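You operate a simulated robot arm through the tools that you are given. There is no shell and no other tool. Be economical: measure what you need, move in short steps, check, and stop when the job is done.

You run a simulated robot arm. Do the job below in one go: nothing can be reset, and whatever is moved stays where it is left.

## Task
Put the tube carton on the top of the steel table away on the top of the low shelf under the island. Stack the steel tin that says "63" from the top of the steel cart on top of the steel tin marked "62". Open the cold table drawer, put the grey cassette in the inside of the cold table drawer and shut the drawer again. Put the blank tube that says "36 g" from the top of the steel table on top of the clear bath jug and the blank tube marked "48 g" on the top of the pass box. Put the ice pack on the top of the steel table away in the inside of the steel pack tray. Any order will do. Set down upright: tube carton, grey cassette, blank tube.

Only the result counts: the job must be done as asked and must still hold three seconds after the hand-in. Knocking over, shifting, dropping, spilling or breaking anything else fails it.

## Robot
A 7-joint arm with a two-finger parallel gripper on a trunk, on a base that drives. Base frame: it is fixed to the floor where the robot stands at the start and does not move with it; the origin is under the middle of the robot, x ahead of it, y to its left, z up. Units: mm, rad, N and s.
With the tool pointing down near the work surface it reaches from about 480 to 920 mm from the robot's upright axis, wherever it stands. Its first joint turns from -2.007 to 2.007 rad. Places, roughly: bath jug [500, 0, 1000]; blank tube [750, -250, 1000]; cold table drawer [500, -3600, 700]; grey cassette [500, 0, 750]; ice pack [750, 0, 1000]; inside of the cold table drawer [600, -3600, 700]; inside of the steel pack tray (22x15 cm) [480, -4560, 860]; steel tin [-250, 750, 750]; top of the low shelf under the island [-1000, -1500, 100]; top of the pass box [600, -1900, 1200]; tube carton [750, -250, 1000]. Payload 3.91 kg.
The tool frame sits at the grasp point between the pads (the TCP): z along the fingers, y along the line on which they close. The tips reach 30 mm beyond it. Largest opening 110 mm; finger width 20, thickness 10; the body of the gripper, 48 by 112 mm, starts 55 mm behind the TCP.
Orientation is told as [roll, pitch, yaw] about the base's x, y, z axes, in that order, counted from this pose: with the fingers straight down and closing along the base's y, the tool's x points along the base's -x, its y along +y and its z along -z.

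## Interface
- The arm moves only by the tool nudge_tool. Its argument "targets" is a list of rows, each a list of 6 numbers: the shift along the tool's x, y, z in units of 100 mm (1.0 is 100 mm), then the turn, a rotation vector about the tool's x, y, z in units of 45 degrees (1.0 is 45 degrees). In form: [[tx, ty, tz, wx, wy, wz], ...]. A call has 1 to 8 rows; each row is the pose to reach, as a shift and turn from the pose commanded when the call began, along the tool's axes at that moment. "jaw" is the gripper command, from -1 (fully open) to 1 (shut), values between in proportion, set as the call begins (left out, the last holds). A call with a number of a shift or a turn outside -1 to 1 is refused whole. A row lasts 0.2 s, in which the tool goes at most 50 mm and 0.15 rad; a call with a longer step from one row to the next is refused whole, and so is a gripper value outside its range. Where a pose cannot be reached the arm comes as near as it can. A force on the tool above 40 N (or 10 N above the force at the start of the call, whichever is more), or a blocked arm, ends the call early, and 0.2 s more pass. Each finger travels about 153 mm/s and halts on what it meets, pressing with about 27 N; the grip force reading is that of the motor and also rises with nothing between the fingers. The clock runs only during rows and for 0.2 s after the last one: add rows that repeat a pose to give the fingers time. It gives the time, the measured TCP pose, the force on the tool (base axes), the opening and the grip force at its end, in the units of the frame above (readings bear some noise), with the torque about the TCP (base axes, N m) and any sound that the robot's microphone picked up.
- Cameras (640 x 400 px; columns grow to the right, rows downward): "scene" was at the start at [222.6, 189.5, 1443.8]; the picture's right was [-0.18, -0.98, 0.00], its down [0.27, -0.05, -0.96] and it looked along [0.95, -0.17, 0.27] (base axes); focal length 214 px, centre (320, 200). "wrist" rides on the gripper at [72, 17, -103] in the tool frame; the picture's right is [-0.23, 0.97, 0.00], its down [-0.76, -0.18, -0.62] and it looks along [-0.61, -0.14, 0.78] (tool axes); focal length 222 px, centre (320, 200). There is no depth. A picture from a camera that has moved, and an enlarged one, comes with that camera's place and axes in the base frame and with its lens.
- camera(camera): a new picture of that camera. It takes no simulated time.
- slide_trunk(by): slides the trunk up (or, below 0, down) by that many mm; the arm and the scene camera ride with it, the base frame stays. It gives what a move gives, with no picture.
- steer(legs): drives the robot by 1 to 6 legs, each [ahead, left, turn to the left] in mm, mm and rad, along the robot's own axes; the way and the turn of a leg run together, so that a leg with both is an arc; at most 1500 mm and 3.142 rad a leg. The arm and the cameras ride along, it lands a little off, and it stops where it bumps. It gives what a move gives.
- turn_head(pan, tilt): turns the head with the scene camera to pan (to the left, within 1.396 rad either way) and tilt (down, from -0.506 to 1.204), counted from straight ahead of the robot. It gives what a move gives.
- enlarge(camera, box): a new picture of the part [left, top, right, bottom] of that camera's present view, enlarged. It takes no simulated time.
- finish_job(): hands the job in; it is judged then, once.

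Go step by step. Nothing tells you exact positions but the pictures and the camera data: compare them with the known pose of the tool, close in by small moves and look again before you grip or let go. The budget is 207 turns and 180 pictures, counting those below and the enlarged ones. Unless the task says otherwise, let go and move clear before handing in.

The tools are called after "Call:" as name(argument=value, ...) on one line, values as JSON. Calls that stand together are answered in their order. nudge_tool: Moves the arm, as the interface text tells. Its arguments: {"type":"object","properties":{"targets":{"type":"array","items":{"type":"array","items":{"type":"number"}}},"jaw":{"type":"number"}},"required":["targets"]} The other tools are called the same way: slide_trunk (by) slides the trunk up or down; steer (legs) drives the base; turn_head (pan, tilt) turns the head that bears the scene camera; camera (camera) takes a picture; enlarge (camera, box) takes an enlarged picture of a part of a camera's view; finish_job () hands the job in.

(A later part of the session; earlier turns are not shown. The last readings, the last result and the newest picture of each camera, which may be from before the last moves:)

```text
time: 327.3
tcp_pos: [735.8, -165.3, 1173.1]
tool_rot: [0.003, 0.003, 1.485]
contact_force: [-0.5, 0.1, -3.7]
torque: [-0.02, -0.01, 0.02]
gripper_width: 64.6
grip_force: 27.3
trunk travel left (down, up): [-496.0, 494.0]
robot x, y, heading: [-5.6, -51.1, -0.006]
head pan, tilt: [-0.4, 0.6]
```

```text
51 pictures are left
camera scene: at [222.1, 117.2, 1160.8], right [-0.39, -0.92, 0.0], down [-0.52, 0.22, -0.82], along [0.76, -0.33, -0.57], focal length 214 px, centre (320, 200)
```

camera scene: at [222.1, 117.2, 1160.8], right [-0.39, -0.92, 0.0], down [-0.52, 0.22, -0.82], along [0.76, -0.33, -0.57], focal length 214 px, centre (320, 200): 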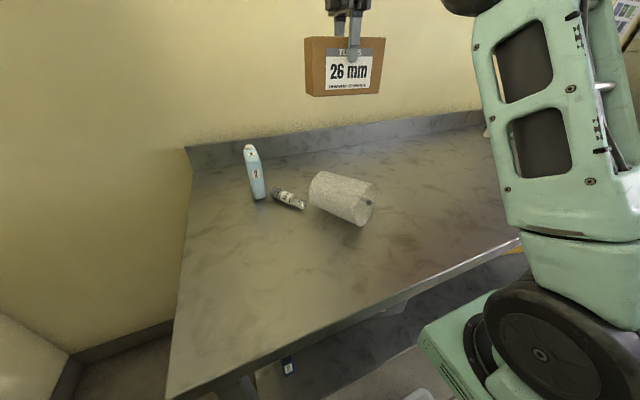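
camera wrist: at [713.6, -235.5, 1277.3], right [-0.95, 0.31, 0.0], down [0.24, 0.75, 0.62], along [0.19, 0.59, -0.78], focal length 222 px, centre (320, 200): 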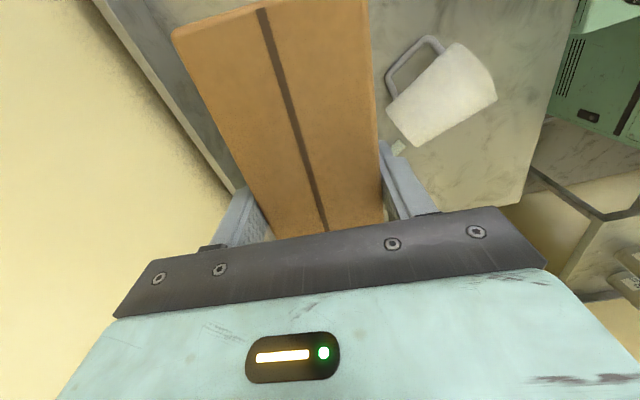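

Carton is held. I back off, turn down the aisle and drive beside the island shelf.

Call:
steer(legs=[[-150, -100, 0], [0, 0, -1.565], [1260, 0, 0]])

Call:
slide_trunk(by=-400)

Call:
nudge_tool(targets=[[0, 0.25, 0.3, 0, 0, 0], [0, 0.5, 0.6, 0, 0, 0], [0, 0.7, 0.95, 0, 0, 0]])

Call:
nudge_tool(targets=[[0, 0.25, 0.3, 0, 0, 0], [0, 0.5, 0.6, 0, 0, 0], [0, 0.7, 0.95, 0, 0, 0]])

Call:
turn_head(pan=-0.6, tilt=0.7)

Call:
camera(camera="scene")

```text
time: 330.6
tcp_pos: [383.0, -672.3, 1172.6]
tool_rot: [0.003, 0.004, 0.869]
contact_force: [-0.5, 0.0, -3.6]
torque: [0.01, 0.01, 0.04]
gripper_width: 64.9
grip_force: 27.1
trunk travel left (down, up): [-496.0, 494.0]
robot x, y, heading: [-155.6, -148.0, -0.62]
head pan, tilt: [-0.4, 0.6]
stopped in leg 2: the robot was blocked; the commanded pose is now the measured one
```

```text
time: 332.9
tcp_pos: [380.2, -670.2, 939.4]
tool_rot: [-0.026, 0.004, 0.869]
contact_force: [-1.6, 3.8, 16.2]
torque: [-0.04, 0.7, -0.02]
gripper_width: 65.5
grip_force: 26.6
trunk travel left (down, up): [-251.0, 739.0]
robot x, y, heading: [-154.7, -151.3, -0.621]
head pan, tilt: [-0.4, 0.6]
stopped: the force on the tool passed its limit at 78 N (the readings are from after the stop); the commanded pose is now the measured one
```

```text
time: 333.2
tcp_pos: [376.3, -669.2, 940.1]
tool_rot: [-0.048, 0.0, 0.867]
contact_force: [-4.4, 2.5, 21.4]
torque: [0.58, 1.1, -0.02]
gripper_width: 65.0
grip_force: 27.0
trunk travel left (down, up): [-251.0, 739.0]
robot x, y, heading: [-157.7, -153.7, -0.623]
head pan, tilt: [-0.4, 0.6]
stopped in row 1: the force on the tool passed its limit at 63 N (the readings are from after the stop); the commanded pose is now the measured one
```

```text
time: 333.5
tcp_pos: [375.7, -667.5, 940.2]
tool_rot: [-0.072, -0.002, 0.866]
contact_force: [-4.9, 3.7, 21.3]
torque: [0.73, 1.16, -0.05]
gripper_width: 65.2
grip_force: 27.4
trunk travel left (down, up): [-251.0, 739.0]
robot x, y, heading: [-154.9, -150.9, -0.625]
head pan, tilt: [-0.4, 0.6]
stopped in row 1: the force on the tool passed its limit at 59 N (the readings are from after the stop); the commanded pose is now the measured one
```

```text
time: 334.2
tcp_pos: [376.7, -668.3, 939.0]
tool_rot: [-0.072, -0.002, 0.866]
contact_force: [-0.3, -0.6, 35.5]
torque: [0.54, 1.03, 0.02]
gripper_width: 65.8
grip_force: 26.6
trunk travel left (down, up): [-251.0, 739.0]
robot x, y, heading: [-152.2, -148.2, -0.621]
head pan, tilt: [-0.6, 0.7]
```

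```text
50 pictures are left
camera scene: at [109.2, -147.3, 908.4], right [-0.94, -0.34, 0.0], down [-0.22, 0.6, -0.77], along [0.26, -0.72, -0.64], focal length 214 px, centre (320, 200)
```

scene: 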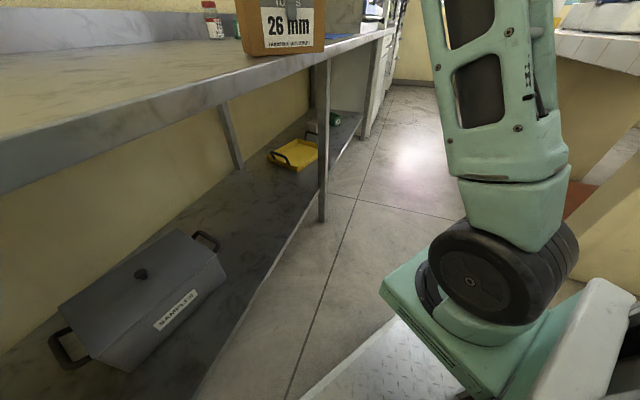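

A turn was blocked (tail near the cart) and the carton came down on the table edge. I raise the trunk, shift away from the cart, and complete the turn.

Call:
slide_trunk(by=250)

Call:
steer(legs=[[130, -215, 0]])

Call:
steer(legs=[[0, 0, -0.95]])

Call:
camera(camera="wrist")

```text
time: 336.8
tcp_pos: [376.6, -667.8, 1187.1]
tool_rot: [-0.067, -0.002, 0.867]
contact_force: [1.5, -0.6, -4.1]
torque: [-0.01, 0.0, 0.0]
gripper_width: 64.8
grip_force: 26.4
trunk travel left (down, up): [-501.0, 489.0]
robot x, y, heading: [-154.8, -152.3, -0.623]
head pan, tilt: [-0.6, 0.7]
```

```text
time: 338.6
tcp_pos: [357.2, -920.0, 1187.9]
tool_rot: [-0.068, -0.001, 0.867]
contact_force: [0.0, -0.7, -4.0]
torque: [0.0, -0.01, 0.0]
gripper_width: 64.8
grip_force: 27.0
trunk travel left (down, up): [-501.0, 489.0]
robot x, y, heading: [-173.2, -402.1, -0.625]
head pan, tilt: [-0.6, 0.7]
```

```text
time: 341.5
tcp_pos: [-292.3, -1137.4, 1187.6]
tool_rot: [-0.066, -0.002, -0.087]
contact_force: [-0.3, 0.0, -2.7]
torque: [0.05, 0.01, -0.01]
gripper_width: 65.0
grip_force: 27.1
trunk travel left (down, up): [-501.0, 489.0]
robot x, y, heading: [-171.2, -403.1, -1.578]
head pan, tilt: [-0.6, 0.7]
```

```text
49 pictures are left
camera wrist: at [-361.5, -1106.4, 1290.1], right [0.31, 0.95, -0.07], down [0.75, -0.2, 0.63], along [0.59, -0.25, -0.77], focal length 222 px, centre (320, 200)
```

wrist: 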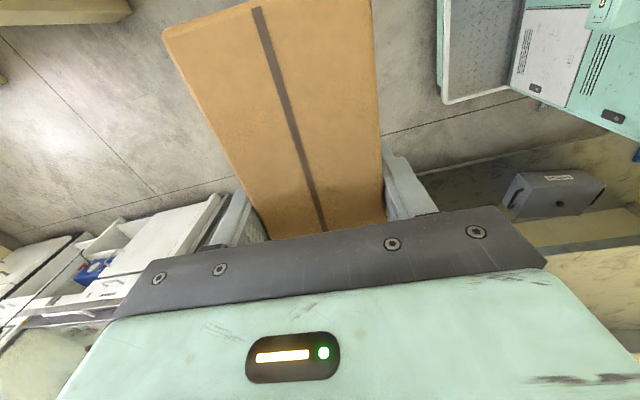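

The carton is still securely held. I drive ahead to y≈-1440 and bring the arm down low beside the shelf.

Call:
steer(legs=[[1040, 0, 0]])

Call:
slide_trunk(by=-400)

Call:
nudge_tool(targets=[[0, 0.2, 0.3, -0.04, 0, 0], [0, 0.4, 0.6, -0.08, 0, 0], [0, 0.6, 0.95, -0.08, 0, 0]])

Call:
camera(camera="scene")

```text
time: 346.8
tcp_pos: [-292.9, -2175.4, 1187.1]
tool_rot: [-0.068, -0.003, -0.086]
contact_force: [0.7, 0.1, -3.6]
torque: [0.0, 0.02, 0.01]
gripper_width: 65.0
grip_force: 27.3
trunk travel left (down, up): [-501.0, 489.0]
robot x, y, heading: [-181.7, -1441.4, -1.574]
head pan, tilt: [-0.6, 0.7]
```

```text
time: 350.6
tcp_pos: [-292.6, -2174.3, 787.2]
tool_rot: [-0.067, -0.003, -0.083]
contact_force: [0.3, 0.0, -3.4]
torque: [-0.03, 0.03, 0.0]
gripper_width: 64.8
grip_force: 26.9
trunk travel left (down, up): [-101.0, 889.0]
robot x, y, heading: [-180.3, -1438.1, -1.574]
head pan, tilt: [-0.6, 0.7]
```

```text
time: 351.4
tcp_pos: [-288.5, -2120.8, 689.8]
tool_rot: [-0.005, -0.001, -0.082]
contact_force: [0.5, -0.1, -3.8]
torque: [-0.01, 0.01, -0.01]
gripper_width: 64.8
grip_force: 27.3
trunk travel left (down, up): [-101.0, 889.0]
robot x, y, heading: [-177.8, -1441.0, -1.571]
head pan, tilt: [-0.6, 0.7]
```

```text
48 pictures are left
camera scene: at [-22.8, -1654.0, 757.9], right [-0.82, 0.57, 0.0], down [0.37, 0.53, -0.76], along [-0.43, -0.63, -0.64], focal length 214 px, centre (320, 200)
```

scene: 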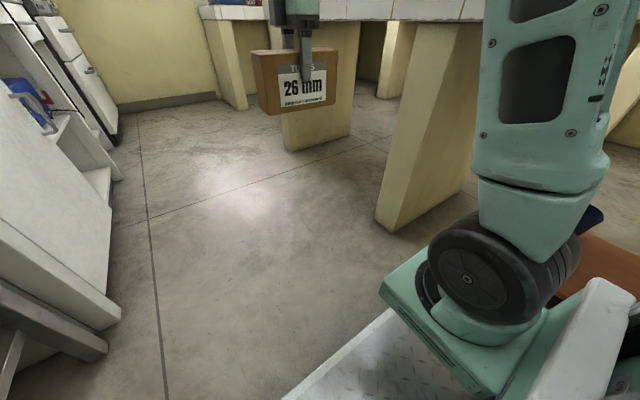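

The geometry works. I continue down and retract: trunk to its lowest, then four descending nudges.

Call:
slide_trunk(by=-98)

Call:
nudge_tool(targets=[[0, 0.15, 0.3, 0, 0, 0], [0, 0.3, 0.6, 0, 0, 0], [0, 0.45, 0.9, 0, 0, 0]])

Call:
nudge_tool(targets=[[0, 0.15, 0.3, 0, 0, 0], [0, 0.3, 0.6, 0, 0, 0], [0, 0.45, 0.9, 0, 0, 0]])

Call:
nudge_tool(targets=[[0, 0.15, 0.3, 0, 0, 0], [0, 0.3, 0.6, 0, 0, 0], [0, 0.45, 0.9, 0, 0, 0]])

Call:
nudge_tool(targets=[[0, 0.15, 0.25, 0, 0, 0], [0, 0.3, 0.5, 0, 0, 0], [0, 0.4, 0.75, 0, 0, 0]])

Call:
camera(camera="scene")

```text
time: 352.8
tcp_pos: [-290.0, -2120.5, 591.0]
tool_rot: [-0.005, -0.002, -0.083]
contact_force: [0.3, -0.4, -3.2]
torque: [-0.02, 0.0, -0.02]
gripper_width: 65.0
grip_force: 26.9
trunk travel left (down, up): [-3.0, 987.0]
robot x, y, heading: [-181.5, -1441.7, -1.574]
head pan, tilt: [-0.6, 0.7]
```

```text
time: 353.6
tcp_pos: [-283.5, -2076.6, 500.5]
tool_rot: [-0.005, -0.001, -0.083]
contact_force: [0.1, -0.4, -3.8]
torque: [-0.02, 0.0, -0.03]
gripper_width: 64.6
grip_force: 27.2
trunk travel left (down, up): [-3.0, 987.0]
robot x, y, heading: [-178.4, -1436.1, -1.572]
head pan, tilt: [-0.6, 0.7]
```

```text
time: 354.4
tcp_pos: [-280.7, -2033.1, 409.7]
tool_rot: [-0.006, -0.001, -0.084]
contact_force: [0.0, 0.5, -3.3]
torque: [-0.02, 0.01, 0.04]
gripper_width: 65.1
grip_force: 26.9
trunk travel left (down, up): [-3.0, 987.0]
robot x, y, heading: [-179.7, -1443.2, -1.575]
head pan, tilt: [-0.6, 0.7]
```

```text
time: 355.2
tcp_pos: [-276.6, -1985.9, 320.6]
tool_rot: [-0.006, -0.002, -0.085]
contact_force: [0.0, 0.4, -4.1]
torque: [-0.03, 0.01, -0.02]
gripper_width: 65.2
grip_force: 27.6
trunk travel left (down, up): [-3.0, 987.0]
robot x, y, heading: [-177.0, -1442.7, -1.575]
head pan, tilt: [-0.6, 0.7]
```

```text
time: 356.0
tcp_pos: [-273.1, -1948.5, 244.4]
tool_rot: [-0.006, -0.002, -0.083]
contact_force: [0.4, 0.6, -3.4]
torque: [0.0, 0.02, 0.01]
gripper_width: 64.8
grip_force: 26.5
trunk travel left (down, up): [-3.0, 987.0]
robot x, y, heading: [-179.5, -1439.1, -1.568]
head pan, tilt: [-0.6, 0.7]
```

```text
47 pictures are left
camera scene: at [-22.8, -1654.0, 660.0], right [-0.82, 0.57, 0.0], down [0.37, 0.53, -0.76], along [-0.43, -0.63, -0.64], focal length 214 px, centre (320, 200)
```

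scene: 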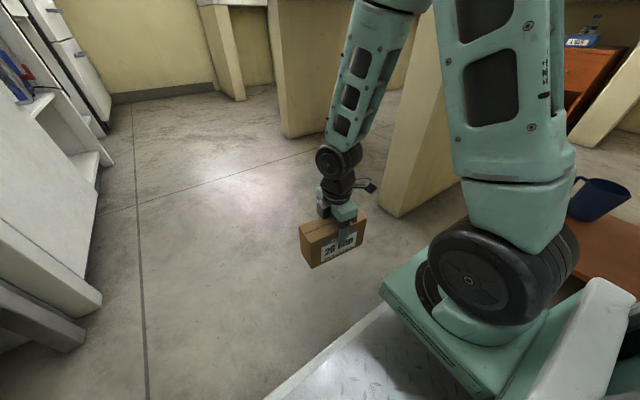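

Carton is low at z≈148 above the floor. I rotate the base to face the island so it swings in under the slab.

Call:
steer(legs=[[0, 0, -1.5708]])

Call:
turn_head(pan=-0.3, tilt=0.6)

Call:
camera(camera="scene")

Call:
camera(camera="wrist")

```text
time: 359.0
tcp_pos: [-677.0, -1575.7, 249.9]
tool_rot: [-0.015, -0.003, -1.204]
contact_force: [0.2, 0.2, -4.0]
torque: [0.0, 0.02, 0.01]
gripper_width: 64.8
grip_force: 26.9
trunk travel left (down, up): [-3.0, 987.0]
robot x, y, heading: [-179.3, -1439.9, -2.703]
head pan, tilt: [-0.6, 0.7]
stopped in leg 1: the robot was blocked; the commanded pose is now the measured one
```

```text
time: 359.8
tcp_pos: [-676.9, -1576.7, 249.3]
tool_rot: [-0.017, -0.004, -1.203]
contact_force: [0.3, -0.6, -3.5]
torque: [0.0, -0.01, -0.03]
gripper_width: 64.9
grip_force: 26.8
trunk travel left (down, up): [-3.0, 987.0]
robot x, y, heading: [-179.1, -1441.9, -2.71]
head pan, tilt: [-0.3, 0.6]
```

```text
46 pictures are left
camera scene: at [-306.2, -1699.5, 668.7], right [-0.13, 0.99, 0.0], down [0.56, 0.08, -0.83], along [-0.82, -0.11, -0.56], focal length 214 px, centre (320, 200)
```

scene: 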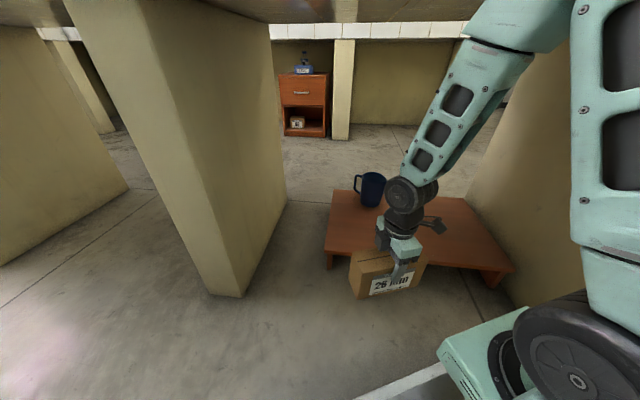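

```text
45 pictures are left
camera wrist: at [-686.1, -1501.7, 352.1], right [0.99, 0.14, -0.02], down [0.12, -0.77, 0.63], along [0.07, -0.62, -0.78], focal length 222 px, centre (320, 200)
```

wrist: 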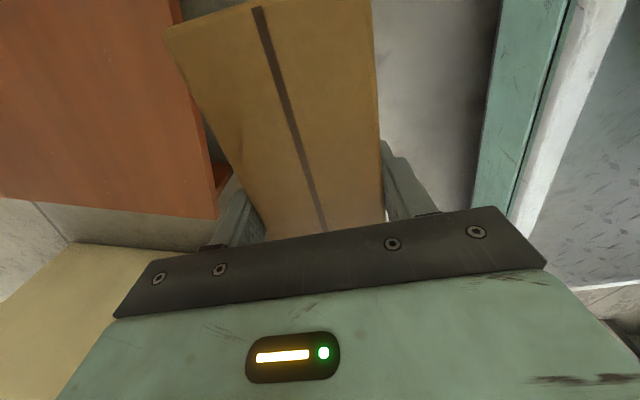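

The turn stopped early but the carton is already in the bay facing the shelf. I extend the arm to carry it over the shelf front, to about (-890,-1500).

Call:
nudge_tool(targets=[[0.25, -0.28, 0, 0, 0, 0], [0.5, -0.57, 0, 0, 0, 0], [0.74, -0.857, 0, 0, 0, 0]])

Call:
nudge_tool(targets=[[0.25, -0.28, 0, 0, 0, 0], [0.5, -0.57, 0, 0, 0, 0], [0.74, -0.857, 0, 0, 0, 0]])

Call:
camera(camera="scene")

```text
time: 360.8
tcp_pos: [-753.0, -1599.1, 269.2]
tool_rot: [-0.061, 0.014, -1.159]
contact_force: [-0.6, 0.3, -3.2]
torque: [0.02, 0.04, 0.01]
gripper_width: 65.0
grip_force: 27.1
trunk travel left (down, up): [-3.0, 987.0]
robot x, y, heading: [-145.9, -1470.8, -2.649]
head pan, tilt: [-0.3, 0.6]
stopped in row 3: the arm was blocked; the commanded pose is now the measured one
```

```text
time: 361.8
tcp_pos: [-831.1, -1615.2, 287.5]
tool_rot: [-0.089, 0.03, -1.124]
contact_force: [-0.5, 0.4, -4.5]
torque: [0.03, 0.0, 0.01]
gripper_width: 64.7
grip_force: 26.8
trunk travel left (down, up): [-3.0, 987.0]
robot x, y, heading: [-114.3, -1496.7, -2.609]
head pan, tilt: [-0.3, 0.6]
stopped in row 3: the arm was blocked; the commanded pose is now the measured one
```

```text
44 pictures are left
camera scene: at [-215.2, -1766.2, 669.5], right [-0.23, 0.97, 0.0], down [0.55, 0.13, -0.83], along [-0.8, -0.19, -0.56], focal length 214 px, centre (320, 200)
```

scene: 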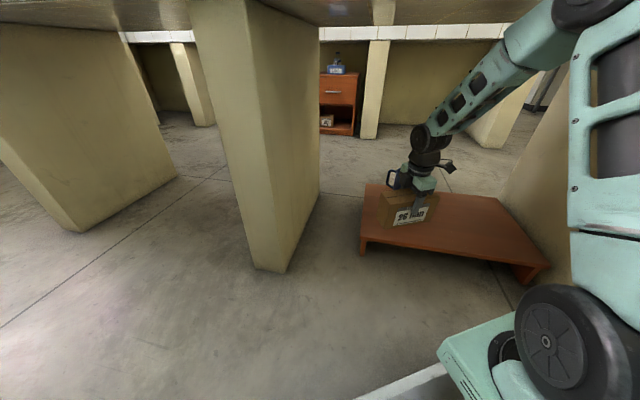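

The forearm is touching the island's underside, so I lower first (levelling the tool), then push further in.

Call:
nudge_tool(targets=[[0, 0, 0.25, -0.04, -0.013, 0], [0, 0, 0.5, -0.08, -0.026, 0], [0, 0, 0.7, -0.113, -0.038, 0]])

Call:
nudge_tool(targets=[[0.3, -0.3, 0, 0, 0, 0], [0.55, -0.55, 0, 0, 0, 0]])

Call:
camera(camera="scene")

Call:
camera(camera="wrist")

```text
time: 362.6
tcp_pos: [-838.7, -1617.8, 213.4]
tool_rot: [0.008, -0.003, -1.12]
contact_force: [0.3, -0.1, -2.7]
torque: [0.02, -0.03, 0.0]
gripper_width: 64.8
grip_force: 27.4
trunk travel left (down, up): [-3.0, 987.0]
robot x, y, heading: [-117.7, -1501.4, -2.613]
head pan, tilt: [-0.3, 0.6]
```

```text
time: 363.2
tcp_pos: [-912.3, -1591.5, 213.0]
tool_rot: [0.009, -0.003, -1.119]
contact_force: [-0.3, -0.2, -3.8]
torque: [0.02, 0.0, 0.02]
gripper_width: 64.9
grip_force: 26.9
trunk travel left (down, up): [-3.0, 987.0]
robot x, y, heading: [-116.2, -1497.4, -2.611]
head pan, tilt: [-0.3, 0.6]
```

```text
43 pictures are left
camera scene: at [-217.6, -1766.4, 668.6], right [-0.23, 0.97, 0.0], down [0.55, 0.13, -0.82], along [-0.8, -0.19, -0.57], focal length 214 px, centre (320, 200)
```

scene: 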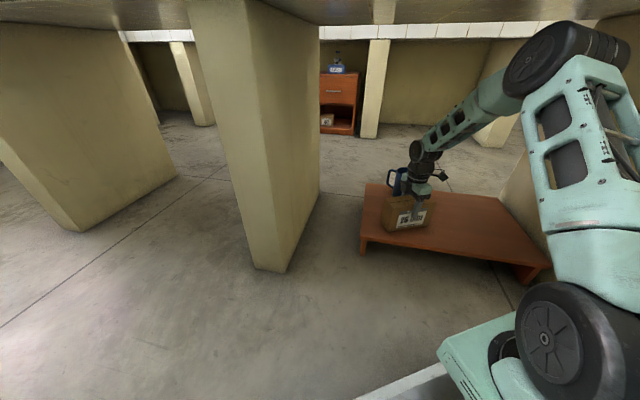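

```text
42 pictures are left
camera wrist: at [-929.5, -1517.6, 317.1], right [0.98, 0.22, 0.01], down [0.17, -0.76, 0.62], along [0.14, -0.61, -0.78], focal length 222 px, centre (320, 200)
```

wrist: 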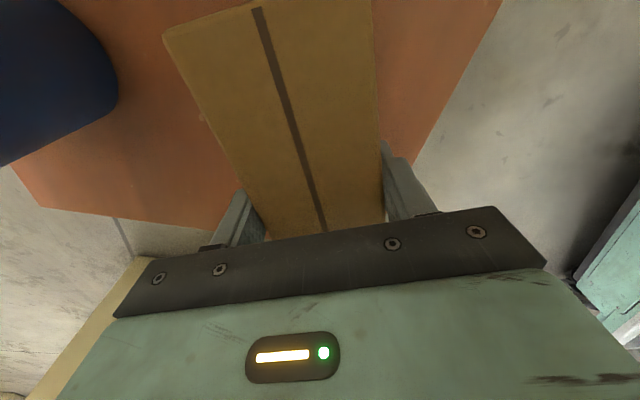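

The carton is well over the shelf, clear of the mug. I lower in small steps to contact.

Call:
nudge_tool(targets=[[0, 0, 0.06, 0, 0, 0], [0, 0, 0.1, 0, 0, 0]])

Call:
nudge_tool(targets=[[0, 0, 0.06, 0, 0, 0], [0, 0, 0.1, 0, 0, 0]])

```text
time: 364.0
tcp_pos: [-913.4, -1591.2, 207.8]
tool_rot: [0.002, 0.001, -1.121]
contact_force: [10.0, 3.4, 21.8]
torque: [-0.81, -0.48, 0.31]
gripper_width: 64.9
grip_force: 27.3
trunk travel left (down, up): [-3.0, 987.0]
robot x, y, heading: [-117.8, -1496.2, -2.617]
head pan, tilt: [-0.3, 0.6]
stopped in row 2: the force on the tool passed its limit at 42 N (the readings are from after the stop); the commanded pose is now the measured one
```

```text
time: 364.4
tcp_pos: [-912.2, -1591.5, 208.2]
tool_rot: [0.003, -0.001, -1.119]
contact_force: [8.4, 2.6, 20.7]
torque: [-0.65, -0.43, 0.23]
gripper_width: 64.8
grip_force: 27.1
trunk travel left (down, up): [-3.0, 987.0]
robot x, y, heading: [-112.7, -1496.6, -2.612]
head pan, tilt: [-0.3, 0.6]
stopped in row 1: the force on the tool passed its limit at 50 N (the readings are from after the stop); the commanded pose is now the measured one
```

Contact at TCP z≈208. I relax 2 mm, release, and look.

Call:
nudge_tool(targets=[[0, 0, -0.02, 0, 0, 0], [0, 0, -0.02, 0, 0, 0]])

Call:
nudge_tool(targets=[[0, 0, 0, 0, 0, 0], [0, 0, 0, 0, 0, 0], [0, 0, 0, 0, 0, 0]], jaw=-0.6)

Call:
nudge_tool(targets=[[0, 0, -0.3, 0, 0, 0], [0, 0, -0.6, 0, 0, 0], [0, 0, -0.75, 0, 0, 0]])

Call:
camera(camera="wrist")

```text
time: 364.9
tcp_pos: [-912.4, -1591.1, 208.0]
tool_rot: [0.004, -0.001, -1.121]
contact_force: [2.5, -0.3, 6.4]
torque: [0.53, 0.39, -0.13]
gripper_width: 64.9
grip_force: 27.0
trunk travel left (down, up): [-3.0, 987.0]
robot x, y, heading: [-113.4, -1496.6, -2.612]
head pan, tilt: [-0.3, 0.6]
```

```text
time: 365.8
tcp_pos: [-912.0, -1590.3, 208.5]
tool_rot: [0.003, 0.0, -1.119]
contact_force: [0.7, 0.2, 0.3]
torque: [0.0, -0.03, -0.02]
gripper_width: 87.8
grip_force: 0.0
trunk travel left (down, up): [-3.0, 987.0]
robot x, y, heading: [-114.4, -1493.9, -2.613]
head pan, tilt: [-0.3, 0.6]
```

```text
time: 366.6
tcp_pos: [-912.5, -1591.3, 283.3]
tool_rot: [0.004, -0.002, -1.121]
contact_force: [0.2, 1.0, 0.1]
torque: [-0.02, 0.0, -0.01]
gripper_width: 88.2
grip_force: 0.0
trunk travel left (down, up): [-3.0, 987.0]
robot x, y, heading: [-116.2, -1493.9, -2.617]
head pan, tilt: [-0.3, 0.6]
```

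```text
41 pictures are left
camera wrist: at [-930.0, -1518.1, 387.2], right [0.98, 0.22, 0.0], down [0.17, -0.76, 0.62], along [0.14, -0.61, -0.78], focal length 222 px, centre (320, 200)
```

wrist: 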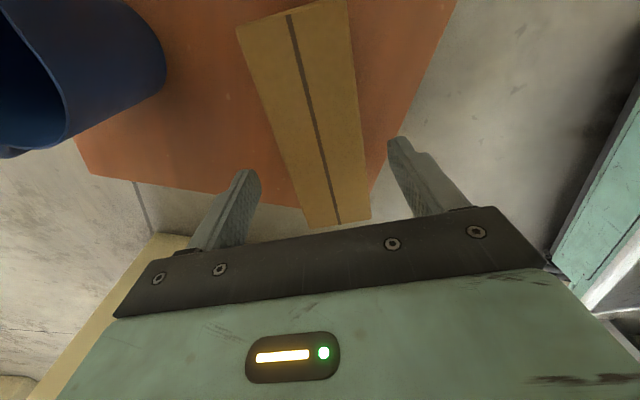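

Carton stands on the low shelf. I retract the arm along the way it came, then swing the base back along the aisle.

Call:
nudge_tool(targets=[[-0.19, 0.3, 0, 0, 0, 0], [-0.38, 0.6, 0, 0, 0, 0], [-0.56, 0.9, 0, 0, 0, 0]])

Call:
nudge_tool(targets=[[-0.19, 0.3, 0, 0, 0, 0], [-0.38, 0.6, 0, 0, 0, 0], [-0.56, 0.9, 0, 0, 0, 0]])

Call:
nudge_tool(targets=[[-0.19, 0.3, 0, 0, 0, 0], [-0.38, 0.6, 0, 0, 0, 0], [-0.5, 0.8, 0, 0, 0, 0]])

Call:
steer(legs=[[0, 0, 1.044]])

Call:
turn_head(pan=-1.0, tilt=0.5)

Call:
camera(camera="scene")

```text
time: 367.4
tcp_pos: [-808.2, -1603.7, 287.7]
tool_rot: [-0.004, 0.002, -1.119]
contact_force: [-0.6, 0.4, -0.5]
torque: [0.01, 0.01, -0.01]
gripper_width: 87.9
grip_force: 0.0
trunk travel left (down, up): [-3.0, 987.0]
robot x, y, heading: [-115.4, -1492.9, -2.616]
head pan, tilt: [-0.3, 0.6]
```

```text
time: 368.1
tcp_pos: [-701.6, -1612.9, 284.2]
tool_rot: [0.002, -0.002, -1.121]
contact_force: [0.2, 0.0, -0.6]
torque: [-0.02, -0.02, -0.01]
gripper_width: 88.1
grip_force: 0.0
trunk travel left (down, up): [-3.0, 987.0]
robot x, y, heading: [-114.5, -1498.2, -2.616]
head pan, tilt: [-0.3, 0.6]
```

```text
time: 368.9
tcp_pos: [-610.4, -1624.8, 284.0]
tool_rot: [0.004, 0.0, -1.122]
contact_force: [-0.6, -0.1, 0.2]
torque: [-0.03, -0.01, 0.01]
gripper_width: 88.2
grip_force: 0.1
trunk travel left (down, up): [-3.0, 987.0]
robot x, y, heading: [-117.3, -1496.2, -2.612]
head pan, tilt: [-0.3, 0.6]
```

```text
time: 372.0
tcp_pos: [-252.4, -1991.7, 284.4]
tool_rot: [0.004, 0.0, -0.074]
contact_force: [0.1, 0.5, -0.8]
torque: [0.0, 0.0, 0.01]
gripper_width: 87.9
grip_force: 0.2
trunk travel left (down, up): [-3.0, 987.0]
robot x, y, heading: [-110.0, -1495.4, -1.569]
head pan, tilt: [-0.3, 0.6]
```

```text
time: 373.1
tcp_pos: [-251.3, -1991.6, 284.4]
tool_rot: [0.006, 0.0, -0.073]
contact_force: [0.4, 0.6, -0.9]
torque: [0.02, 0.03, 0.01]
gripper_width: 87.9
grip_force: 0.1
trunk travel left (down, up): [-3.0, 987.0]
robot x, y, heading: [-113.9, -1497.2, -1.569]
head pan, tilt: [-1.0, 0.499]
```

```text
40 pictures are left
camera scene: at [17.5, -1688.4, 677.6], right [-0.54, 0.84, 0.0], down [0.4, 0.26, -0.88], along [-0.74, -0.48, -0.48], focal length 214 px, centre (320, 200)
```

scene: 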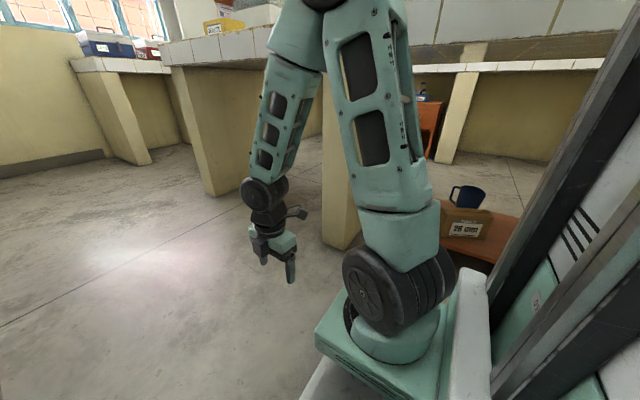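

The carton stands upright on the shelf. Now recovery: vial 36 fell on the floor near (290,-132); the arm is already low. I back up the aisle, turn toward it and look.

Call:
steer(legs=[[-1170, 0, 0], [0, -140, 0], [0, 0, 2.1]])

Call:
turn_head(pan=-0.4, tilt=0.9)

Call:
camera(camera="scene")

Call:
camera(camera="wrist")

```text
time: 384.9
tcp_pos: [246.9, -217.7, 284.1]
tool_rot: [0.006, 0.0, 1.994]
contact_force: [0.1, 0.4, -0.6]
torque: [0.02, 0.01, 0.02]
gripper_width: 88.0
grip_force: 0.0
trunk travel left (down, up): [-3.0, 987.0]
robot x, y, heading: [-252.7, -331.9, 0.502]
head pan, tilt: [-1.0, 0.499]
```

```text
time: 385.9
tcp_pos: [245.9, -216.5, 284.8]
tool_rot: [0.005, 0.0, 1.994]
contact_force: [-0.3, -0.6, -0.7]
torque: [-0.02, 0.02, -0.03]
gripper_width: 87.9
grip_force: 0.0
trunk travel left (down, up): [-3.0, 987.0]
robot x, y, heading: [-256.9, -328.6, 0.504]
head pan, tilt: [-0.4, 0.901]
```

```text
39 pictures are left
camera scene: at [-151.8, -76.6, 643.8], right [0.1, -0.99, 0.0], down [-0.78, -0.08, -0.62], along [0.62, 0.06, -0.78], focal length 214 px, centre (320, 200)
```

scene: 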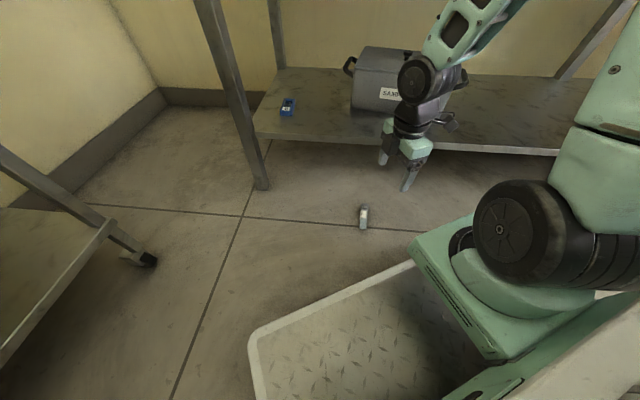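

```text
38 pictures are left
camera wrist: at [260.1, -289.5, 388.5], right [-0.98, -0.19, 0.0], down [-0.15, 0.77, 0.62], along [-0.12, 0.61, -0.78], focal length 222 px, centre (320, 200)
```

wrist: 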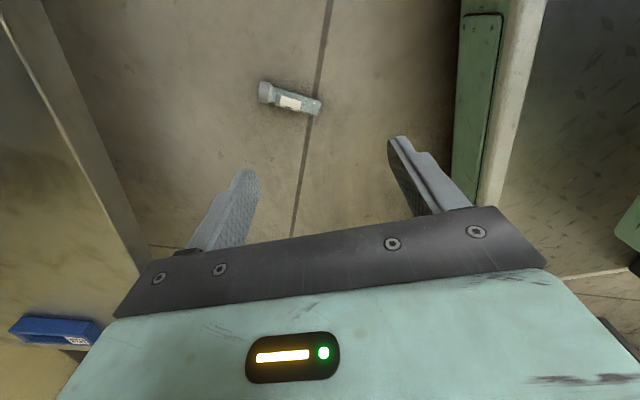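

Vial 36 lies at (287,-188) along x, cap toward +x. I rotate the gripper to close across it and lower partway.

Call:
nudge_tool(targets=[[0, 0, 0, 0, 0, 0.17], [0, 0, 0, 0, 0, 0.34], [0, 0, 0, 0, 0, 0.51], [0, 0, 0, 0, 0, 0.68], [0, 0, 0, 0, 0, 0.85], [0, 0, 0, 0, 0, 1]], jaw=-0.2)

Call:
nudge_tool(targets=[[0, 0, 0, 0, 0, 0.17], [0, 0, 0, 0, 0, 0.34], [0, 0, 0, 0, 0, 0.51], [0, 0, 0, 0, 0, 0.68], [0, 0, 0, 0, 0, 0.85], [0, 0, 0, 0, 0, 1]])

Call:
nudge_tool(targets=[[0, 0, 0.2, 0, 0, 0.17], [0, 0, 0.4, 0, 0, 0.34], [0, 0, 0.6, 0, 0, 0.51], [0, 0, 0.8, 0, 0, 0.65], [0, 0, 0.8, 0, 0, 0.65]])

Call:
camera(camera="wrist")

```text
time: 387.3
tcp_pos: [244.5, -215.2, 284.6]
tool_rot: [0.002, 0.004, 1.206]
contact_force: [-0.1, -1.1, 0.4]
torque: [-0.01, 0.01, 0.0]
gripper_width: 66.0
grip_force: 0.1
trunk travel left (down, up): [-3.0, 987.0]
robot x, y, heading: [-255.7, -328.8, 0.504]
head pan, tilt: [-0.4, 0.901]
```

```text
time: 388.7
tcp_pos: [245.8, -216.7, 284.0]
tool_rot: [0.0, 0.004, 0.42]
contact_force: [-0.3, 0.1, 0.0]
torque: [-0.02, -0.04, -0.04]
gripper_width: 66.0
grip_force: 0.0
trunk travel left (down, up): [-3.0, 987.0]
robot x, y, heading: [-251.7, -333.9, 0.498]
head pan, tilt: [-0.4, 0.901]
```

```text
time: 389.9
tcp_pos: [251.6, -214.3, 203.2]
tool_rot: [-0.003, 0.005, -0.09]
contact_force: [0.9, -0.3, 0.7]
torque: [0.0, -0.03, 0.01]
gripper_width: 66.1
grip_force: 0.1
out of reach, approached as far as the arm can: row 1, 2, 3, 4, 5
trunk travel left (down, up): [-3.0, 987.0]
robot x, y, heading: [-255.7, -333.2, 0.499]
head pan, tilt: [-0.4, 0.901]
```

```text
37 pictures are left
camera wrist: at [180.8, -191.0, 308.5], right [0.31, 0.95, 0.0], down [0.75, -0.24, 0.62], along [0.59, -0.2, -0.78], focal length 222 px, centre (320, 200)
```

wrist: 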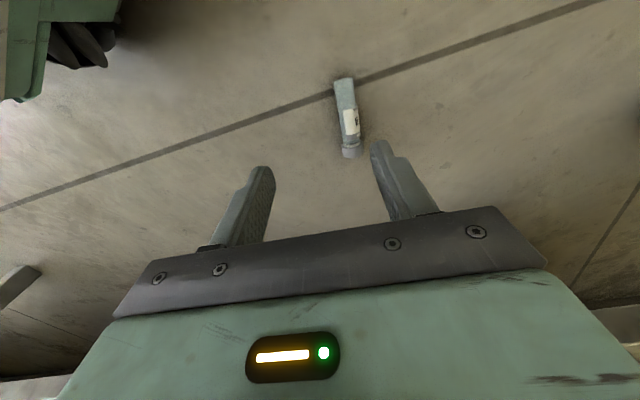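

I move over the vial centre (287,-190) while descending.

Call:
nudge_tool(targets=[[-0.15, 0.12, 0.3, 0, 0, 0.05], [-0.3, 0.24, 0.6, 0, 0, 0.09], [-0.36, 0.28, 0.9, 0, 0, 0.09], [-0.36, 0.28, 0.9, 0, 0, 0.09]])

Call:
camera(camera="wrist")

```text
time: 390.9
tcp_pos: [289.0, -188.4, 113.7]
tool_rot: [0.0, 0.003, -0.157]
contact_force: [0.6, 0.7, -0.4]
torque: [-0.01, -0.02, 0.0]
gripper_width: 66.2
grip_force: 0.1
trunk travel left (down, up): [-3.0, 987.0]
robot x, y, heading: [-256.9, -329.3, 0.501]
head pan, tilt: [-0.4, 0.901]
```

```text
36 pictures are left
camera wrist: at [221.0, -160.6, 218.3], right [0.38, 0.93, 0.0], down [0.73, -0.3, 0.62], along [0.57, -0.24, -0.78], focal length 222 px, centre (320, 200)
```

wrist: 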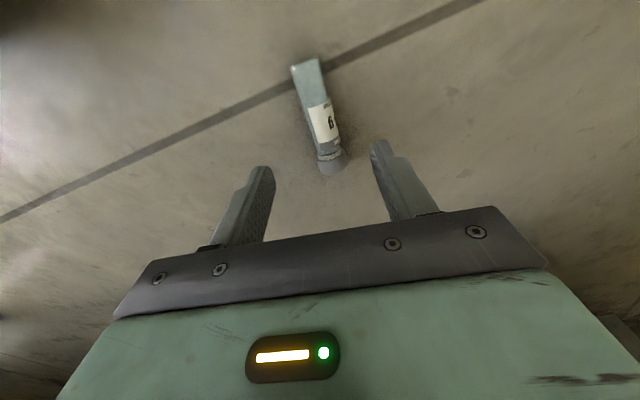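

Aligned. I lower to the floor level and grip the vial.

Call:
nudge_tool(targets=[[0, 0, 0.3, 0, 0, 0], [0, 0, 0.6, 0, 0, 0], [0, 0, 0.78, 0, 0, 0], [0, 0, 0.78, 0, 0, 0]])

Call:
nudge_tool(targets=[[0, 0, 0, 0, 0, 0], [0, 0, 0, 0, 0, 0], [0, 0, 0, 0, 0, 0]], jaw=1)

Call:
nudge_tool(targets=[[0, 0, -0.4, 0, 0, 0], [0, 0, -0.8, 0, 0, 0], [0, 0, -1, 0, 0, 0]])

Call:
camera(camera="wrist")

```text
time: 391.9
tcp_pos: [288.2, -189.5, 37.3]
tool_rot: [-0.001, 0.002, -0.16]
contact_force: [0.3, -0.2, -0.5]
torque: [-0.02, -0.01, -0.02]
gripper_width: 65.8
grip_force: 0.0
trunk travel left (down, up): [-3.0, 987.0]
robot x, y, heading: [-255.7, -329.6, 0.502]
head pan, tilt: [-0.4, 0.901]
```

```text
time: 392.7
tcp_pos: [288.1, -189.3, 36.5]
tool_rot: [-0.003, 0.006, -0.159]
contact_force: [-0.6, 0.7, -0.2]
torque: [0.01, -0.01, 0.02]
gripper_width: 24.3
grip_force: 27.1
trunk travel left (down, up): [-3.0, 987.0]
robot x, y, heading: [-253.9, -330.0, 0.501]
head pan, tilt: [-0.4, 0.901]
```

```text
time: 393.5
tcp_pos: [289.8, -189.6, 136.9]
tool_rot: [-0.003, 0.004, -0.159]
contact_force: [0.0, 0.7, -0.1]
torque: [0.04, -0.01, 0.01]
gripper_width: 24.4
grip_force: 27.4
trunk travel left (down, up): [-3.0, 987.0]
robot x, y, heading: [-255.5, -331.9, 0.501]
head pan, tilt: [-0.4, 0.901]
```

```text
35 pictures are left
camera wrist: at [220.4, -160.8, 241.3], right [0.38, 0.93, 0.0], down [0.73, -0.29, 0.62], along [0.57, -0.24, -0.78], focal length 222 px, centre (320, 200)
```

wrist: 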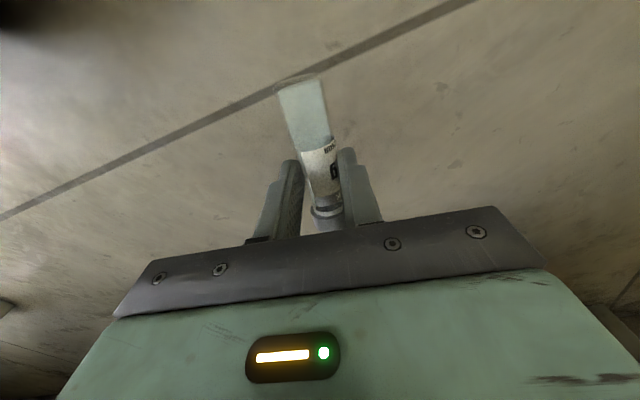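

Vial 36 is held. I back away, square up to the table, and raise the arm.

Call:
steer(legs=[[-175, 96, 0], [0, 0, -0.5]])

Call:
nudge_tool(targets=[[0, 0, -0.3, 0, 0, -0.17], [0, 0, -0.5, 0, 0, -0.34], [0, 0, -0.7, 0, 0, -0.51], [0, 0, -0.9, 0, 0, -0.68], [0, 0, -1, 0, 0, -0.84]])

Call:
nudge_tool(targets=[[-0.2, 0, -0.4, 0, 0, 0], [-0.4, 0, -0.8, 0, 0, 0], [-0.5, 0, -1, 0, 0, 0]])

Call:
nudge_tool(targets=[[-0.2, 0, -0.4, 0, 0, 0], [-0.4, 0, -0.8, 0, 0, 0], [-0.5, 0, -1, 0, 0, 0]])

Call:
nudge_tool(targets=[[-0.2, 0, -0.4, 0, 0, 0], [-0.4, 0, -0.8, 0, 0, 0], [-0.5, 0, -1, 0, 0, 0]])

Call:
nudge_tool(targets=[[-0.2, 0, -0.4, 0, 0, 0], [-0.4, 0, -0.8, 0, 0, 0], [-0.5, 0, -1, 0, 0, 0]])

Call:
slide_trunk(by=350)

```text
time: 396.5
tcp_pos: [91.3, -471.1, 138.2]
tool_rot: [-0.002, 0.006, -0.662]
contact_force: [0.1, 0.3, 0.3]
torque: [-0.02, 0.01, 0.02]
gripper_width: 24.2
grip_force: 26.8
trunk travel left (down, up): [-3.0, 987.0]
robot x, y, heading: [-452.2, -330.6, -0.003]
head pan, tilt: [-0.4, 0.901]
```

```text
time: 397.7
tcp_pos: [93.4, -470.0, 237.1]
tool_rot: [0.001, 0.007, 0.002]
contact_force: [-0.3, 1.1, -0.2]
torque: [-0.03, 0.02, 0.0]
gripper_width: 24.4
grip_force: 26.7
trunk travel left (down, up): [-3.0, 987.0]
robot x, y, heading: [-452.7, -331.0, -0.003]
head pan, tilt: [-0.4, 0.901]
```

```text
time: 398.5
tcp_pos: [143.5, -469.7, 338.1]
tool_rot: [0.001, 0.006, -0.001]
contact_force: [0.2, 0.6, 0.0]
torque: [0.01, -0.01, -0.02]
gripper_width: 24.4
grip_force: 27.5
trunk travel left (down, up): [-3.0, 987.0]
robot x, y, heading: [-454.2, -330.1, -0.001]
head pan, tilt: [-0.4, 0.901]
```

```text
time: 399.3
tcp_pos: [193.3, -470.8, 436.3]
tool_rot: [0.004, 0.008, -0.004]
contact_force: [-0.1, 0.0, 0.1]
torque: [0.0, -0.01, 0.01]
gripper_width: 24.7
grip_force: 26.9
trunk travel left (down, up): [-3.0, 987.0]
robot x, y, heading: [-454.7, -330.4, -0.003]
head pan, tilt: [-0.4, 0.901]
```

```text
time: 400.1
tcp_pos: [244.4, -470.8, 535.0]
tool_rot: [0.002, 0.004, -0.002]
contact_force: [0.0, 0.4, -0.1]
torque: [0.0, -0.01, 0.03]
gripper_width: 24.6
grip_force: 26.9
trunk travel left (down, up): [-3.0, 987.0]
robot x, y, heading: [-452.0, -332.2, -0.006]
head pan, tilt: [-0.4, 0.901]
```

```text
time: 400.9
tcp_pos: [295.5, -471.0, 637.2]
tool_rot: [0.001, 0.004, -0.002]
contact_force: [-0.9, -0.4, -0.2]
torque: [0.01, 0.01, -0.02]
gripper_width: 24.2
grip_force: 26.5
trunk travel left (down, up): [-3.0, 987.0]
robot x, y, heading: [-454.3, -327.6, -0.002]
head pan, tilt: [-0.4, 0.901]
```

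```text
time: 404.3
tcp_pos: [294.5, -470.9, 986.8]
tool_rot: [0.002, 0.006, -0.001]
contact_force: [-0.2, 0.0, -1.2]
torque: [-0.01, 0.0, -0.01]
gripper_width: 24.1
grip_force: 27.5
trunk travel left (down, up): [-353.0, 637.0]
robot x, y, heading: [-455.2, -335.0, -0.002]
head pan, tilt: [-0.4, 0.901]
```

Now I pitch the tool forward 90° to bring the vial upright.

Call:
nudge_tool(targets=[[0, 0, 0, 0, -0.17, 0], [0, 0, 0, 0, -0.34, 0], [0, 0, 0, 0, -0.51, 0], [0, 0, 0, 0, -0.68, 0], [0, 0, 0, 0, -0.85, 0], [0, 0, 0, 0, -1, 0]])

Call:
nudge_tool(targets=[[0, 0, 0, 0, -0.17, 0], [0, 0, 0, 0, -0.34, 0], [0, 0, 0, 0, -0.51, 0], [0, 0, 0, 0, -0.68, 0], [0, 0, 0, 0, -0.85, 0], [0, 0, 0, 0, -1, 0]])

Call:
turn_head(pan=-0.3, tilt=0.5)

Call:
camera(camera="scene")

```text
time: 405.7
tcp_pos: [295.8, -470.8, 986.1]
tool_rot: [0.002, -0.78, -0.003]
contact_force: [1.0, -0.5, -0.7]
torque: [0.0, 0.01, 0.01]
gripper_width: 24.3
grip_force: 26.8
trunk travel left (down, up): [-353.0, 637.0]
robot x, y, heading: [-450.9, -331.1, -0.001]
head pan, tilt: [-0.4, 0.901]
```

```text
time: 407.1
tcp_pos: [296.2, -470.3, 985.9]
tool_rot: [0.586, -1.567, -0.588]
contact_force: [-0.3, 0.6, -0.4]
torque: [-0.01, 0.03, -0.06]
gripper_width: 24.4
grip_force: 27.4
out of reach, approached as far as the arm can: row 4
trunk travel left (down, up): [-353.0, 637.0]
robot x, y, heading: [-450.3, -332.0, -0.004]
head pan, tilt: [-0.4, 0.901]
```

```text
time: 408.0
tcp_pos: [295.2, -470.5, 987.6]
tool_rot: [0.209, -1.565, -0.212]
contact_force: [0.4, -0.3, -0.9]
torque: [0.02, 0.04, 0.02]
gripper_width: 24.6
grip_force: 27.4
trunk travel left (down, up): [-353.0, 637.0]
robot x, y, heading: [-454.9, -332.3, 0.003]
head pan, tilt: [-0.3, 0.499]
```

```text
34 pictures are left
camera scene: at [-222.1, -155.3, 1027.6], right [-0.3, -0.95, 0.0], down [-0.46, 0.14, -0.88], along [0.84, -0.26, -0.48], focal length 214 px, centre (320, 200)
```

scene: 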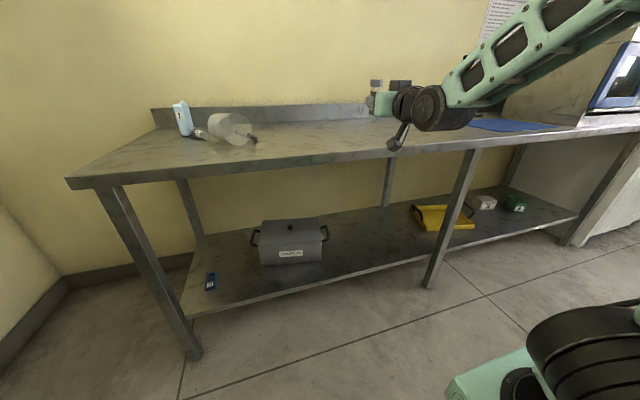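

The vial is upright in the gripper. I set it down on the free table edge at about (415,-470).

Call:
steer(legs=[[98, 0, 0]])

Call:
slide_trunk(by=-70)

Call:
enlarge(camera="scene", box=[320, 20, 480, 160])

```text
time: 409.1
tcp_pos: [393.3, -471.7, 985.8]
tool_rot: [0.226, -1.566, -0.228]
contact_force: [0.3, 0.8, -0.3]
torque: [-0.02, 0.01, 0.0]
gripper_width: 24.5
grip_force: 27.4
trunk travel left (down, up): [-353.0, 637.0]
robot x, y, heading: [-356.9, -335.8, -0.002]
head pan, tilt: [-0.3, 0.499]
```

```text
time: 410.2
tcp_pos: [394.0, -471.5, 916.0]
tool_rot: [0.23, -1.565, -0.231]
contact_force: [0.1, 0.3, -0.4]
torque: [-0.03, 0.0, -0.03]
gripper_width: 24.4
grip_force: 27.3
trunk travel left (down, up): [-283.0, 707.0]
robot x, y, heading: [-352.3, -331.6, -0.001]
head pan, tilt: [-0.3, 0.499]
```

```text
2.86 times, centred on (400, 90) of scene
camera zoom: at [-123.4, -155.7, 957.6], right [-0.3, -0.95, 0.0], down [-0.46, 0.14, -0.88], along [0.84, -0.26, -0.48], focal length 613 px, centre (91, 514)
```

zoom: 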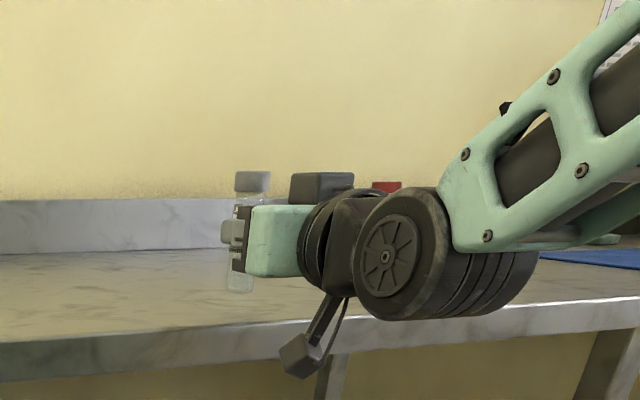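

The vial is upright just above the table. I lower gently until contact.

Call:
nudge_tool(targets=[[0.05, 0, 0, 0, 0, 0], [0.1, 0, 0, 0, 0, 0]])

Call:
nudge_tool(targets=[[0.05, 0, 0, 0, 0, 0], [0.08, 0, 0, 0, 0, 0]])

```text
time: 410.8
tcp_pos: [393.5, -471.8, 906.3]
tool_rot: [0.196, -1.565, -0.198]
contact_force: [-0.2, 0.5, -1.5]
torque: [0.0, 0.03, 0.01]
gripper_width: 24.2
grip_force: 26.8
trunk travel left (down, up): [-283.0, 707.0]
robot x, y, heading: [-352.7, -332.2, 0.003]
head pan, tilt: [-0.3, 0.499]
```

```text
time: 411.4
tcp_pos: [393.5, -472.2, 902.7]
tool_rot: [2.743, -1.567, -2.744]
contact_force: [-0.9, 1.8, 19.0]
torque: [-0.03, -0.22, 0.03]
gripper_width: 24.4
grip_force: 26.9
trunk travel left (down, up): [-283.0, 707.0]
robot x, y, heading: [-355.5, -332.6, -0.003]
head pan, tilt: [-0.3, 0.499]
```

Contact. I relax, open and back straight off.

Call:
nudge_tool(targets=[[-0.03, 0, 0, 0, 0, 0], [-0.03, 0, 0, 0, 0, 0]])

Call:
nudge_tool(targets=[[0, 0, 0, 0, 0, 0], [0, 0, 0, 0, 0, 0], [0, 0, 0, 0, 0, 0]], jaw=-0.2)

Call:
steer(legs=[[-150, 0, 0]])

Call:
slide_trunk(by=250)

Call:
turn_head(pan=-0.1, tilt=0.6)

Call:
camera(camera="scene")

```text
time: 412.0
tcp_pos: [392.9, -471.5, 901.8]
tool_rot: [0.381, -1.569, -0.382]
contact_force: [3.2, -0.2, 15.4]
torque: [-0.02, -0.42, -0.02]
gripper_width: 24.5
grip_force: 26.7
trunk travel left (down, up): [-283.0, 707.0]
robot x, y, heading: [-352.1, -332.9, -0.001]
head pan, tilt: [-0.3, 0.499]
```

```text
time: 412.8
tcp_pos: [393.4, -470.5, 900.7]
tool_rot: [0.18, -1.566, -0.181]
contact_force: [0.3, -0.4, 0.8]
torque: [0.05, 0.02, -0.03]
gripper_width: 66.3
grip_force: 0.1
trunk travel left (down, up): [-283.0, 707.0]
robot x, y, heading: [-349.6, -333.6, -0.001]
head pan, tilt: [-0.3, 0.499]
```

```text
time: 414.2
tcp_pos: [244.3, -469.8, 901.9]
tool_rot: [0.22, -1.565, -0.22]
contact_force: [-0.3, -0.4, -0.1]
torque: [0.0, 0.02, 0.01]
gripper_width: 66.2
grip_force: 0.1
trunk travel left (down, up): [-283.0, 707.0]
robot x, y, heading: [-505.7, -332.9, -0.002]
head pan, tilt: [-0.3, 0.499]
```

```text
time: 416.8
tcp_pos: [244.6, -470.9, 1151.2]
tool_rot: [0.217, -1.565, -0.222]
contact_force: [0.2, 1.1, 0.1]
torque: [0.0, -0.02, -0.01]
gripper_width: 66.0
grip_force: 0.0
trunk travel left (down, up): [-533.0, 457.0]
robot x, y, heading: [-504.5, -331.5, -0.004]
head pan, tilt: [-0.3, 0.499]
```

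```text
time: 417.5
tcp_pos: [244.5, -471.3, 1152.8]
tool_rot: [0.219, -1.566, -0.22]
contact_force: [0.2, 0.7, -0.1]
torque: [0.03, 0.02, -0.01]
gripper_width: 66.0
grip_force: 0.1
trunk travel left (down, up): [-533.0, 457.0]
robot x, y, heading: [-505.1, -330.9, -0.004]
head pan, tilt: [-0.099, 0.6]
```

```text
32 pictures are left
camera scene: at [-271.6, -137.4, 1198.6], right [-0.1, -0.99, 0.0], down [-0.56, 0.06, -0.83], along [0.82, -0.09, -0.56], focal length 214 px, centre (320, 200)
```

scene: 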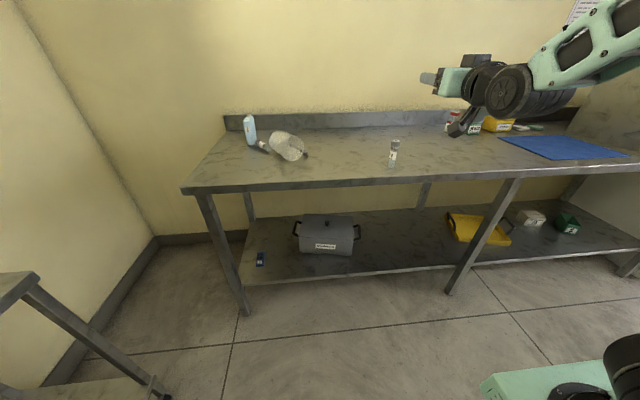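

Vial 36 stands upright on the table. I zoom in on the jug and vial 33.

Call:
enlarge(camera="scene", box=[220, 95, 340, 185])

```text
4.44 times, centred on (280, 140) of scene
camera zoom: at [-271.6, -137.4, 1198.6], right [-0.1, -0.99, 0.0], down [-0.56, 0.06, -0.83], along [0.82, -0.09, -0.56], focal length 953 px, centre (498, 467)
```

zoom: 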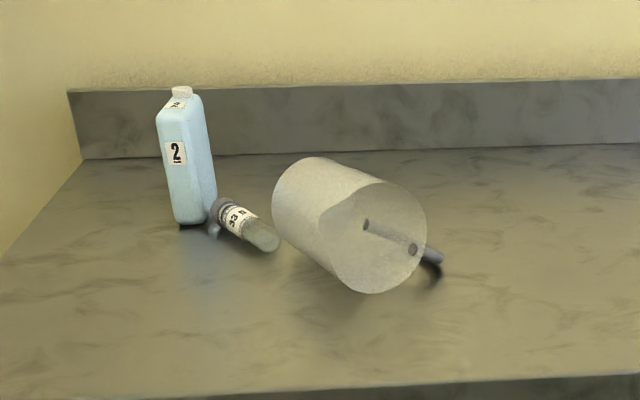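

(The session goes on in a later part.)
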